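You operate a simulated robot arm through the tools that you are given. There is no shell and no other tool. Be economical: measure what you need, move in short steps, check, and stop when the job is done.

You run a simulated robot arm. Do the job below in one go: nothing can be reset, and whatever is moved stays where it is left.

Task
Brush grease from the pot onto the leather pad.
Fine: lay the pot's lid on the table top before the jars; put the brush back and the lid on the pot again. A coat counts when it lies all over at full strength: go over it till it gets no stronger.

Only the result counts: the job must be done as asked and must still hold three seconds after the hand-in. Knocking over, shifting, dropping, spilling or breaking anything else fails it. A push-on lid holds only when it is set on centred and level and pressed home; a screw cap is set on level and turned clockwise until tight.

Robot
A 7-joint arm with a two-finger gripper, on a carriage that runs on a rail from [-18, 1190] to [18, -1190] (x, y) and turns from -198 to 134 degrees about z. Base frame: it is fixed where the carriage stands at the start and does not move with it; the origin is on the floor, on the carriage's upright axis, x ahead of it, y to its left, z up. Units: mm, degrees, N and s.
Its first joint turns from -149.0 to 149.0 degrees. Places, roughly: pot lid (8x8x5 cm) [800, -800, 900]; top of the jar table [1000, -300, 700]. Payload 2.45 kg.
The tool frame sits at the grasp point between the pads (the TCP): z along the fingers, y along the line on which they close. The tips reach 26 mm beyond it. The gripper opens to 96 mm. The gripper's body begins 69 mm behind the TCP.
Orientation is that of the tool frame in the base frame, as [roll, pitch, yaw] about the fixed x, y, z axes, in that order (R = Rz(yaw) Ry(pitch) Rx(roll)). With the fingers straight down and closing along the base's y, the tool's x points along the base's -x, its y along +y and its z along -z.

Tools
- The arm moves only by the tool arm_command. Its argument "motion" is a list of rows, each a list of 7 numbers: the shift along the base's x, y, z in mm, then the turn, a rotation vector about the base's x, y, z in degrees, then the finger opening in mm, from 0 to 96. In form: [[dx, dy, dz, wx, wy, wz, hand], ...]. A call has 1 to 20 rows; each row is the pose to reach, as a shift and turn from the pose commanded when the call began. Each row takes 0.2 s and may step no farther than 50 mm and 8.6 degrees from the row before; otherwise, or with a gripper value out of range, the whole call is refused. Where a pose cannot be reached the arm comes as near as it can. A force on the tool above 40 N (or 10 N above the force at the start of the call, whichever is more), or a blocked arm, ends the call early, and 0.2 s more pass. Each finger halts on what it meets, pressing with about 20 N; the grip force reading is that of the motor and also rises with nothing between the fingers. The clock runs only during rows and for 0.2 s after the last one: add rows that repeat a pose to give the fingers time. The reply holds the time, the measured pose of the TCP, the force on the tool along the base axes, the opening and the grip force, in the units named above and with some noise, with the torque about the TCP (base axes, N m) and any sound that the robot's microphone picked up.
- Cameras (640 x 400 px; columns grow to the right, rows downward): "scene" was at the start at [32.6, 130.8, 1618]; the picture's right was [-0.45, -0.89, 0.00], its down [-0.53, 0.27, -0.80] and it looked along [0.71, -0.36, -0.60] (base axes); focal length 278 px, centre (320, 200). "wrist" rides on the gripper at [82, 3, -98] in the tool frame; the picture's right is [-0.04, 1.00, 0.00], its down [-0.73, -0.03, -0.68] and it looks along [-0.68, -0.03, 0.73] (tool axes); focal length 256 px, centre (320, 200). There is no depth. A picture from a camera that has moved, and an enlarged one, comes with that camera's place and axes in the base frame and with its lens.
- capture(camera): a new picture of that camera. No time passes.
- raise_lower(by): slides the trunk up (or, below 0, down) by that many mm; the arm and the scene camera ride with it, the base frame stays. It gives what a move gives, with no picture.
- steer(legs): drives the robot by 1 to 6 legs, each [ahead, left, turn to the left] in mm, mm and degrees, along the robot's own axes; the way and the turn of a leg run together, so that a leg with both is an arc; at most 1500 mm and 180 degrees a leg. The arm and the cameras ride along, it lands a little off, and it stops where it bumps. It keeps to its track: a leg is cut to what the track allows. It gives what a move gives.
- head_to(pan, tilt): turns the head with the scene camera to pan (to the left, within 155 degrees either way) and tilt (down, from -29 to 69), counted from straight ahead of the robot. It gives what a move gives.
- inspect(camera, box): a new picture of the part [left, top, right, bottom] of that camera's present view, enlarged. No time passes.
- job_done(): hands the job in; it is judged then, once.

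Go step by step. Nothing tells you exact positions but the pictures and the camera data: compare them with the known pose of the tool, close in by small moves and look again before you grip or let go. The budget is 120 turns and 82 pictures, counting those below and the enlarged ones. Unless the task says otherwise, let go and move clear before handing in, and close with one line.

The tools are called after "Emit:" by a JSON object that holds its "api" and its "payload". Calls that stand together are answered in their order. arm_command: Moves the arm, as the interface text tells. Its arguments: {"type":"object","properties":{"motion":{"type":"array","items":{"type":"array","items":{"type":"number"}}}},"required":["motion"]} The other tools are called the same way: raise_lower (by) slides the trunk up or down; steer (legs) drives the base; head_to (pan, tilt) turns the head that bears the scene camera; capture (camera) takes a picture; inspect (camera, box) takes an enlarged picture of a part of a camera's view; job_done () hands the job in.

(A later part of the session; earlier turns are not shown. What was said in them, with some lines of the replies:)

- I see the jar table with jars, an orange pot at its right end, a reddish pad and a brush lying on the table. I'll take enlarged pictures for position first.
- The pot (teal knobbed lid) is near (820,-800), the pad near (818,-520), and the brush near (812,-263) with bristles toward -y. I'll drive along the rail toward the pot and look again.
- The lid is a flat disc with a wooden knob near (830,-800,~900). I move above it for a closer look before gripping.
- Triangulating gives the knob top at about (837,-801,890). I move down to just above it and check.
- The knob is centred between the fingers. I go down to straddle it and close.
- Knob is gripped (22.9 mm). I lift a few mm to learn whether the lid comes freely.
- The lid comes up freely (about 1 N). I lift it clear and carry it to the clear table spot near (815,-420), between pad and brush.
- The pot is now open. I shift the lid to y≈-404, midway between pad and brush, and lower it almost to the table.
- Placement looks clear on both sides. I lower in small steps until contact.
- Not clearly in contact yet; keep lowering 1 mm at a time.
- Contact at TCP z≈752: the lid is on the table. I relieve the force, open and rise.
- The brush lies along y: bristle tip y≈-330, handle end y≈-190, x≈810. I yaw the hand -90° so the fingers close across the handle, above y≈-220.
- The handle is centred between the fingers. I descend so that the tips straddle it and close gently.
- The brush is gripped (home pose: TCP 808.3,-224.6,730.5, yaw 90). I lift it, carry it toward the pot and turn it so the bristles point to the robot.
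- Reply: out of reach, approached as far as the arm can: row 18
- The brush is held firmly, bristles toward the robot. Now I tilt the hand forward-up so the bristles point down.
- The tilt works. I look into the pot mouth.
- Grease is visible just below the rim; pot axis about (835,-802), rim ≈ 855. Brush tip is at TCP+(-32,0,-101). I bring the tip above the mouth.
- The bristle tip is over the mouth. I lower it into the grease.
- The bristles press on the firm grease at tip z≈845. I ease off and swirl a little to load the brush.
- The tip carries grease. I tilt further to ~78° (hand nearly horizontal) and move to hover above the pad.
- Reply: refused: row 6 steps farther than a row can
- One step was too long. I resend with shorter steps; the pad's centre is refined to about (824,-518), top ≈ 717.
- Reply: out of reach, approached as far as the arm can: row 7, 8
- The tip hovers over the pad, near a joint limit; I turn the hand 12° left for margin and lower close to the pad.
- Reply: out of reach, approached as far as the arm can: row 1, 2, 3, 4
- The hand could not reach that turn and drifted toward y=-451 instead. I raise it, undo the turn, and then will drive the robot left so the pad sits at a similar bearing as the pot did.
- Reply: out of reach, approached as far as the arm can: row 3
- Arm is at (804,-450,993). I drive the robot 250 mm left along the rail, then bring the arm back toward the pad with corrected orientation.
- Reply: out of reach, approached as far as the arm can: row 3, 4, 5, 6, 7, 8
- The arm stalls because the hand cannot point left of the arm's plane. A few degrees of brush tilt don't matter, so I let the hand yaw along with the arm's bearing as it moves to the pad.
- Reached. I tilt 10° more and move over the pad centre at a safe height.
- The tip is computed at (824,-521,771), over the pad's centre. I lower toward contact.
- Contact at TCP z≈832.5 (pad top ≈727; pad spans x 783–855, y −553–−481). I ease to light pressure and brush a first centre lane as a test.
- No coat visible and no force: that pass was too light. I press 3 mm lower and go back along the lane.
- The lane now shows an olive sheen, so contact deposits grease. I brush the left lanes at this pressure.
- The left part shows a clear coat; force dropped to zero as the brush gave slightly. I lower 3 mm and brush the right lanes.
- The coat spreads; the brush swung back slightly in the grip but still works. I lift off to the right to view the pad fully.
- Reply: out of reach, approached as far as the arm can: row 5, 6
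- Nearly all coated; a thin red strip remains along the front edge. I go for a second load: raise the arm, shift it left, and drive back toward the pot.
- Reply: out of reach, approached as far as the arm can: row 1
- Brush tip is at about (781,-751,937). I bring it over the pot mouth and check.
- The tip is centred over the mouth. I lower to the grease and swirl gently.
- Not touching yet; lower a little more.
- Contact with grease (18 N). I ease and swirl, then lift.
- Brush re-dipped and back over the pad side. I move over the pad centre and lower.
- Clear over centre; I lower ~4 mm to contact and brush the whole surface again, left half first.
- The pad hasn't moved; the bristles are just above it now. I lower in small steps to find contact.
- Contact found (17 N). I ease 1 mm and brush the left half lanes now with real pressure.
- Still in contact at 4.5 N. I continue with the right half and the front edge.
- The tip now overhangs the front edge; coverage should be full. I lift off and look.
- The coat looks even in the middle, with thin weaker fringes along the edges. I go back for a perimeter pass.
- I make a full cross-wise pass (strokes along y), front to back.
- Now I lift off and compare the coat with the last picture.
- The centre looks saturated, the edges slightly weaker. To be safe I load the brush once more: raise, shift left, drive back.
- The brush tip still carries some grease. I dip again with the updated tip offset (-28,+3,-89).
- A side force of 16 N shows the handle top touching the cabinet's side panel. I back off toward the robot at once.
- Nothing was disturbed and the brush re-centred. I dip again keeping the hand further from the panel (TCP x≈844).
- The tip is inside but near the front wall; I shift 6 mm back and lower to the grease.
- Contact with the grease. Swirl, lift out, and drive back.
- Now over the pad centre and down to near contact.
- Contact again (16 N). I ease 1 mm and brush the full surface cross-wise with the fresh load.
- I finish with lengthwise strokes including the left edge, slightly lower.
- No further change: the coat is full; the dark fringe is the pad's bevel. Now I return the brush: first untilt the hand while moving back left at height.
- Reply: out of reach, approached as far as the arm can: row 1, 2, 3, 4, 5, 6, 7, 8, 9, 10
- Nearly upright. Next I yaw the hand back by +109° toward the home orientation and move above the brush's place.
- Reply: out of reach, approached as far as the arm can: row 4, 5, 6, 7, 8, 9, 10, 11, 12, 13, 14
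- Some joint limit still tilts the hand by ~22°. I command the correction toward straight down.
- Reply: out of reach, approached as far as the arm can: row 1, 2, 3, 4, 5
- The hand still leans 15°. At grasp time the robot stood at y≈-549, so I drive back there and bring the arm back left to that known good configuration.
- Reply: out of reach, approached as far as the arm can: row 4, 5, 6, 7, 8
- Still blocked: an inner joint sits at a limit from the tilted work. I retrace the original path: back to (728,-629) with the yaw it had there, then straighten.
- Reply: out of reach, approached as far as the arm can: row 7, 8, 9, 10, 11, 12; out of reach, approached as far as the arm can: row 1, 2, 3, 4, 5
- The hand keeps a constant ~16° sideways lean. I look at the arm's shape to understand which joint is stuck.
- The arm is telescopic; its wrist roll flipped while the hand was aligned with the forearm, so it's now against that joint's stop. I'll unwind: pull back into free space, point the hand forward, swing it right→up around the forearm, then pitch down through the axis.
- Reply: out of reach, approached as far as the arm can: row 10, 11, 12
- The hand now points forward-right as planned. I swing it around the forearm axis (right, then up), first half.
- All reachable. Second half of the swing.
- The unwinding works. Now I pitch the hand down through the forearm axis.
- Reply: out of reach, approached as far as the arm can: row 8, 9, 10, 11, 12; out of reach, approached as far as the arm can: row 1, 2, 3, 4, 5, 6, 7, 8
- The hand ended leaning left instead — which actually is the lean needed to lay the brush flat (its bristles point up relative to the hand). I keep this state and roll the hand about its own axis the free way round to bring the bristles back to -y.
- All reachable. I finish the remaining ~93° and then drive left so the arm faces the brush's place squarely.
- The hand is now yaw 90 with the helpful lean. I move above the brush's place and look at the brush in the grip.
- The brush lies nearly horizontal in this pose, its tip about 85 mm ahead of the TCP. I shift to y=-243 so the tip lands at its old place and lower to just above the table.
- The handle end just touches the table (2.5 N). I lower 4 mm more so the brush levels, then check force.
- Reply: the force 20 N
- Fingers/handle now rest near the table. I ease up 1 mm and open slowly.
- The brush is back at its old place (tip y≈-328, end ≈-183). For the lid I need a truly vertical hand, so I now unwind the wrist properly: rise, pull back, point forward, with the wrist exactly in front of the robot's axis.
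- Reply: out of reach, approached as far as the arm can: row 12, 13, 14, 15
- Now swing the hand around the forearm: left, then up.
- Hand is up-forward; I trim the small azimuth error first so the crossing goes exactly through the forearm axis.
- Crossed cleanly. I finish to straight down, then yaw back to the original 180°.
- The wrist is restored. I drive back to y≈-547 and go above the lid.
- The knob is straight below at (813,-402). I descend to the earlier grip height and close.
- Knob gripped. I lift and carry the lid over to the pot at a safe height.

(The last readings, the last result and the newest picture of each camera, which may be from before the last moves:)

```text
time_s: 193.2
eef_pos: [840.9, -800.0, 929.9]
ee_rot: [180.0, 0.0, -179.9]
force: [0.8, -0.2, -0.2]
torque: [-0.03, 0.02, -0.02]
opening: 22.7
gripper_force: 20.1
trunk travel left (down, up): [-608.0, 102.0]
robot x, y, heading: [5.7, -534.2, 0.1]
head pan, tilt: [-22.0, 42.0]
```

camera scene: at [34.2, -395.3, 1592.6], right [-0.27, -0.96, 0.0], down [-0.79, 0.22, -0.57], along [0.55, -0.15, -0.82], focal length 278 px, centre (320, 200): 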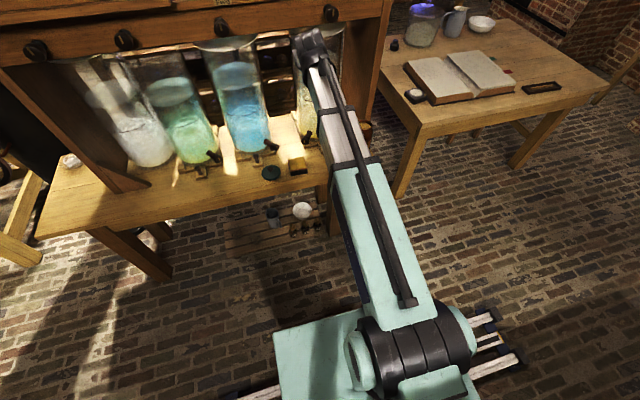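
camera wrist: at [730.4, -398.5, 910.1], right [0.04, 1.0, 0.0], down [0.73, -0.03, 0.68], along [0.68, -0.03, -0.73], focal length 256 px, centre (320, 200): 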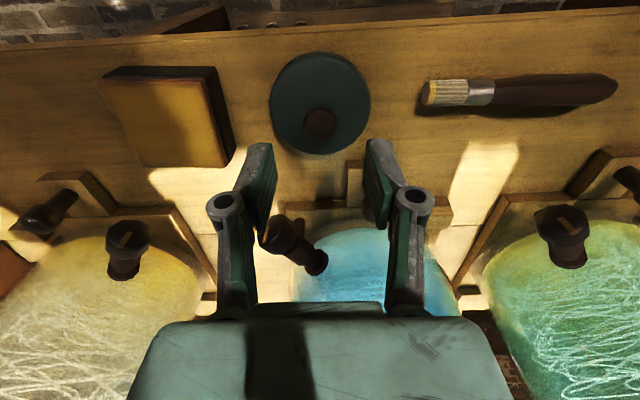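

I trim to (838,-802), lower to just above the rim, and look from the wrist and the scene camera.

Emit:
{"api": "arm_command", "payload": {"motion": [[-3, -1.8, -8, 0, 0, 0, 10], [-3, -1.8, -14, 0, 0, 0, 10], [-3, -1.8, -14, 0, 0, 0, 10]]}}

Emit:
{"api": "inspect", "payload": {"camera": "wrist", "box": [220, 30, 420, 190]}}

Emit:
{"api": "inspect", "payload": {"camera": "scene", "box": [270, 140, 370, 260]}}

```text
time_s: 194.0
eef_pos: [836.4, -803.4, 917.5]
ee_rot: [-180.0, -0.1, -179.8]
force: [0.3, 0.0, 0.0]
torque: [-0.02, -0.04, 0.02]
opening: 23.1
gripper_force: 20.2
trunk travel left (down, up): [-608.0, 102.0]
robot x, y, heading: [6.2, -533.3, 0.0]
head pan, tilt: [-22.0, 42.0]
```

```text
2.50 times, centred on (320, 110) of wrist
camera zoom: at [753.7, -799.5, 1017.7], right [0.04, 1.0, 0.0], down [0.73, -0.03, 0.68], along [0.68, -0.03, -0.73], focal length 640 px, centre (320, 425)
```

zoom: 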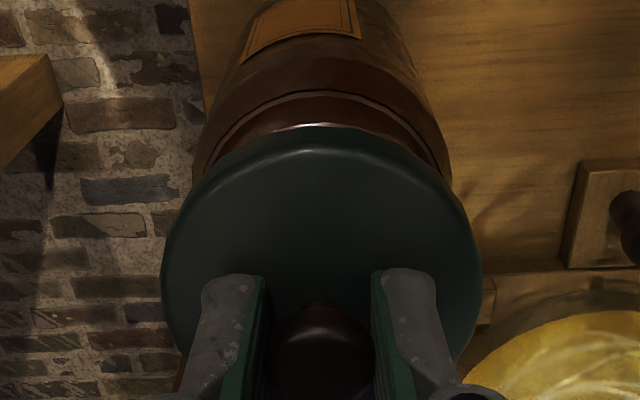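

```text
3.33 times, centred on (320, 200) of scene
camera zoom: at [40.5, -393.5, 1610.3], right [-0.37, -0.93, 0.0], down [-0.62, 0.25, -0.74], along [0.69, -0.28, -0.67], focal length 925 px, centre (320, 200)
```

zoom: 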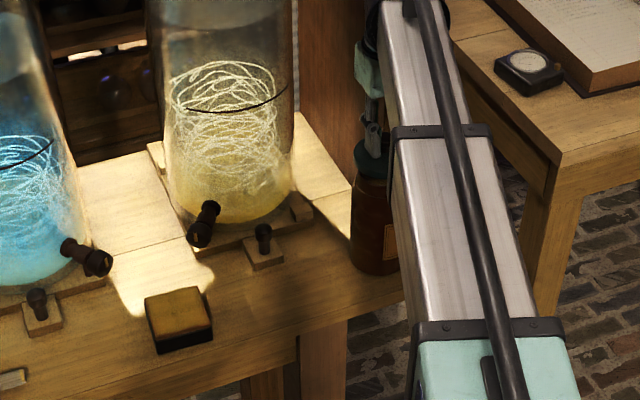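

The lid is laterally centred on the pot. I lower it slowly onto the rim.

Emit:
{"api": "arm_command", "payload": {"motion": [[0, 0, -4, 0, 0, 0, 10], [0, 0, -7, 0, 0, 0, 10], [0, 0, -9, 0, 0, 0, 10], [0, 0, -11, 0, 0, 0, 10]]}}

```text
time_s: 195.0
eef_pos: [835.6, -804.0, 907.7]
ee_rot: [180.0, 0.0, -179.8]
force: [-0.1, 0.1, -0.7]
torque: [0.0, -0.02, 0.0]
opening: 23.1
gripper_force: 20.4
trunk travel left (down, up): [-608.0, 102.0]
robot x, y, heading: [8.9, -530.7, -0.1]
head pan, tilt: [-22.0, 42.0]
```

No contact yet. I trim 1 mm in x and y toward the reference pose and keep lowering.

Emit:
{"api": "arm_command", "payload": {"motion": [[1, 1, -1, 0, 0, 0, 10], [1, 1, -2, 0, 0, 0, 10], [1, 1, -3, 0, 0, 0, 10], [1, 1, -4, 0, 0, 0, 10]]}}

```text
time_s: 196.0
eef_pos: [836.9, -803.9, 903.6]
ee_rot: [180.0, 0.0, -179.8]
force: [-0.4, 0.4, -1.5]
torque: [0.01, 0.01, 0.01]
opening: 23.1
gripper_force: 20.5
trunk travel left (down, up): [-608.0, 102.0]
robot x, y, heading: [5.8, -530.2, 0.2]
head pan, tilt: [-22.0, 42.0]
```

Emit:
{"api": "arm_command", "payload": {"motion": [[0, 0.5, -1, 0, 0, 0, 10], [0, 0.5, -2, 0, 0, 0, 10], [0, 0.5, -3, 0, 0, 0, 10]]}}

```text
time_s: 196.8
eef_pos: [838.0, -803.4, 901.6]
ee_rot: [-179.9, 0.0, -179.8]
force: [-0.6, -0.2, 1.5]
torque: [-0.05, 0.02, 0.0]
opening: 23.0
gripper_force: 20.3
trunk travel left (down, up): [-608.0, 102.0]
robot x, y, heading: [4.4, -530.8, -0.1]
head pan, tilt: [-22.0, 42.0]
```

Contact begins at the expected seat height (≈902). I press it home.

Emit:
{"api": "arm_command", "payload": {"motion": [[0, 0, -1, 0, 0, 0, 10], [0, 0, -2, 0, 0, 0, 10], [0, 0, -3, 0, 0, 0, 10], [0, 0, -4, 0, 0, 0, 10]]}}

```text
time_s: 197.8
eef_pos: [837.5, -803.3, 899.9]
ee_rot: [-179.9, 0.0, -179.9]
force: [3.2, -2.0, 15.9]
torque: [-0.03, -0.08, -0.04]
opening: 22.7
gripper_force: 19.8
trunk travel left (down, up): [-608.0, 102.0]
robot x, y, heading: [9.7, -533.8, -0.0]
head pan, tilt: [-22.0, 42.0]
```

Emit:
{"api": "arm_command", "payload": {"motion": [[0, 0, -1.5, 0, 0, 0, 10], [0, 0, -3, 0, 0, 0, 10], [0, 0, -4.5, 0, 0, 0, 10], [0, 0, -4.5, 0, 0, 0, 10]]}}

```text
time_s: 198.8
eef_pos: [836.6, -803.7, 895.4]
ee_rot: [-179.9, 0.3, -179.8]
force: [4.5, -4.3, 37.5]
torque: [0.01, 0.05, 0.0]
opening: 22.9
gripper_force: 20.2
trunk travel left (down, up): [-608.0, 102.0]
robot x, y, heading: [9.4, -532.7, -0.1]
head pan, tilt: [-22.0, 42.0]
```

Pressed with 37 N. I relax, release the knob, rise a bit, and inspect the seat.

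Emit:
{"api": "arm_command", "payload": {"motion": [[0, 0, 3, 0, 0, 0, 10], [0, 0, 6, 0, 0, 0, 30], [0, 0, 6, 0, 0, 0, 50], [0, 0, 6, 0, 0, 0, 50], [0, 0, 30, 0, 0, 0, 50], [0, 0, 50, 0, 0, 0, 50]]}}

Emit:
{"api": "inspect", "payload": {"camera": "wrist", "box": [220, 0, 420, 160]}}

```text
time_s: 200.2
eef_pos: [835.6, -802.2, 942.1]
ee_rot: [179.9, 0.0, -179.8]
force: [-0.5, -0.9, -0.6]
torque: [0.01, 0.0, 0.0]
opening: 50.0
gripper_force: 0.1
trunk travel left (down, up): [-608.0, 102.0]
robot x, y, heading: [6.4, -532.7, 0.1]
head pan, tilt: [-22.0, 42.0]
```

```text
2.50 times, centred on (320, 80) of wrist
camera zoom: at [753.5, -798.1, 1042.2], right [0.04, 1.0, 0.0], down [0.73, -0.03, 0.68], along [0.68, -0.03, -0.73], focal length 640 px, centre (320, 500)
```

zoom: 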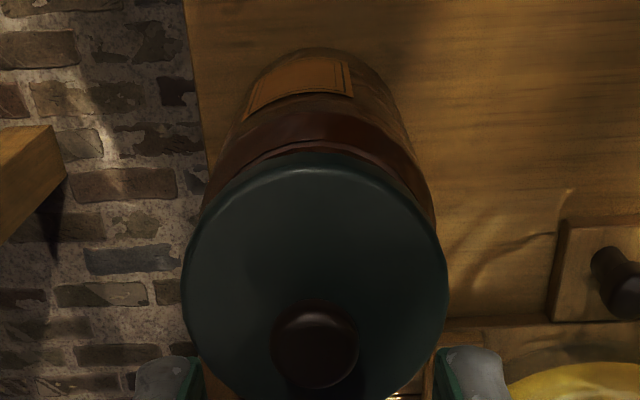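

The lid looks level and centred. To be sure it is home, I press on the knob top with closed fingers.

Emit:
{"api": "arm_command", "payload": {"motion": [[0.5, 0, 0, 0, 0, 0, 20], [0.5, 0, 0, 0, 0, 0, 0], [0.5, 0, -12, 0, 0, 0, 0], [0.5, 0, -22, 0, 0, 0, 0], [0.5, 0, -25, 0, 0, 0, 0], [0.5, 0, -27, 0, 0, 0, 0], [0.5, 0, -29, 0, 0, 0, 0], [0.5, 0, -31, 0, 0, 0, 0], [0.5, 0, -33, 0, 0, 0, 0], [0.5, 0, -34, 0, 0, 0, 0]]}}

```text
time_s: 202.2
eef_pos: [836.5, -803.4, 916.8]
ee_rot: [-179.8, 0.4, -179.8]
force: [-3.5, 1.1, 19.4]
torque: [0.03, 0.12, -0.03]
opening: 6.2
gripper_force: 20.0
trunk travel left (down, up): [-608.0, 102.0]
robot x, y, heading: [8.3, -534.4, 0.3]
head pan, tilt: [-22.0, 42.0]
stopped in row 9: the force on the tool passed its limit at 43 N (the readings are from after the stop); the commanded pose is now the measured one
```

Pressed to over 40 N with the knob top at its original height (≈890), so the lid is home. I rise and take the last picture.

Emit:
{"api": "arm_command", "payload": {"motion": [[0, 0, 15, 0, 0, 0, 0], [0, 0, 50, 0, 0, 0, 0], [-20, 10, 90, 0, 0, 0, 0], [-60, 30, 110, 0, 0, 0, 0], [-100, 50, 120, 0, 0, 0, 0], [-140, 70, 130, 0, 0, 0, 0], [-180, 100, 140, 0, 0, 0, 0]]}}

Emit:
{"api": "capture", "payload": {"camera": "wrist"}}

```text
refused: row 7 steps farther than a row can; nothing moved
```

```text
0 pictures are left
camera wrist: at [753.5, -800.1, 1016.8], right [0.04, 1.0, 0.0], down [0.73, -0.02, 0.68], along [0.68, -0.03, -0.73], focal length 256 px, centre (320, 200)
```

wrist: 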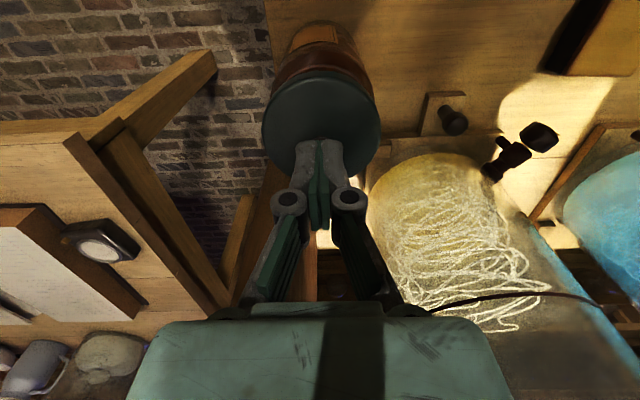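

The lid sits level and centred; I rise straight up and retreat clear.

Emit:
{"api": "arm_command", "payload": {"motion": [[0, 0, 4, 0, 0, 0, 12], [0, 0, 20, 0, 0, 0, 12], [0, 0, 60, 0, 0, 0, 12], [-20, 10, 95, 0, 0, 0, 12], [-60, 30, 110, 0, 0, 0, 12], [-100, 45, 120, 0, 0, 0, 12], [-140, 60, 130, 0, 0, 0, 12], [-140, 60, 130, 0, 0, 0, 12]]}}

```text
time_s: 204.0
eef_pos: [700.6, -744.4, 1043.5]
ee_rot: [-179.9, 0.2, -179.8]
force: [-1.1, -0.1, 1.1]
torque: [-0.01, -0.05, 0.0]
opening: 11.9
gripper_force: 0.0
trunk travel left (down, up): [-608.0, 102.0]
robot x, y, heading: [9.7, -534.4, -0.1]
head pan, tilt: [-22.0, 42.0]
```

The tool carries nothing and is well clear; the pad is coated, the brush is back and the lid is pressed on. I hand in.

Emit:
{"api": "job_done", "payload": {}}

```text
The job is handed in.
```

I greased the leather pad, put the brush back in its place, and pressed the lid home on the pot; the job is handed in. The last pass made the coat no stronger; I took the dark line left along the pad's edges for its bevel. While I was re-dipping, the brush handle bumped the cabinet's side panel (about 16 N), and I saw nothing moved in the pictures afterwards.
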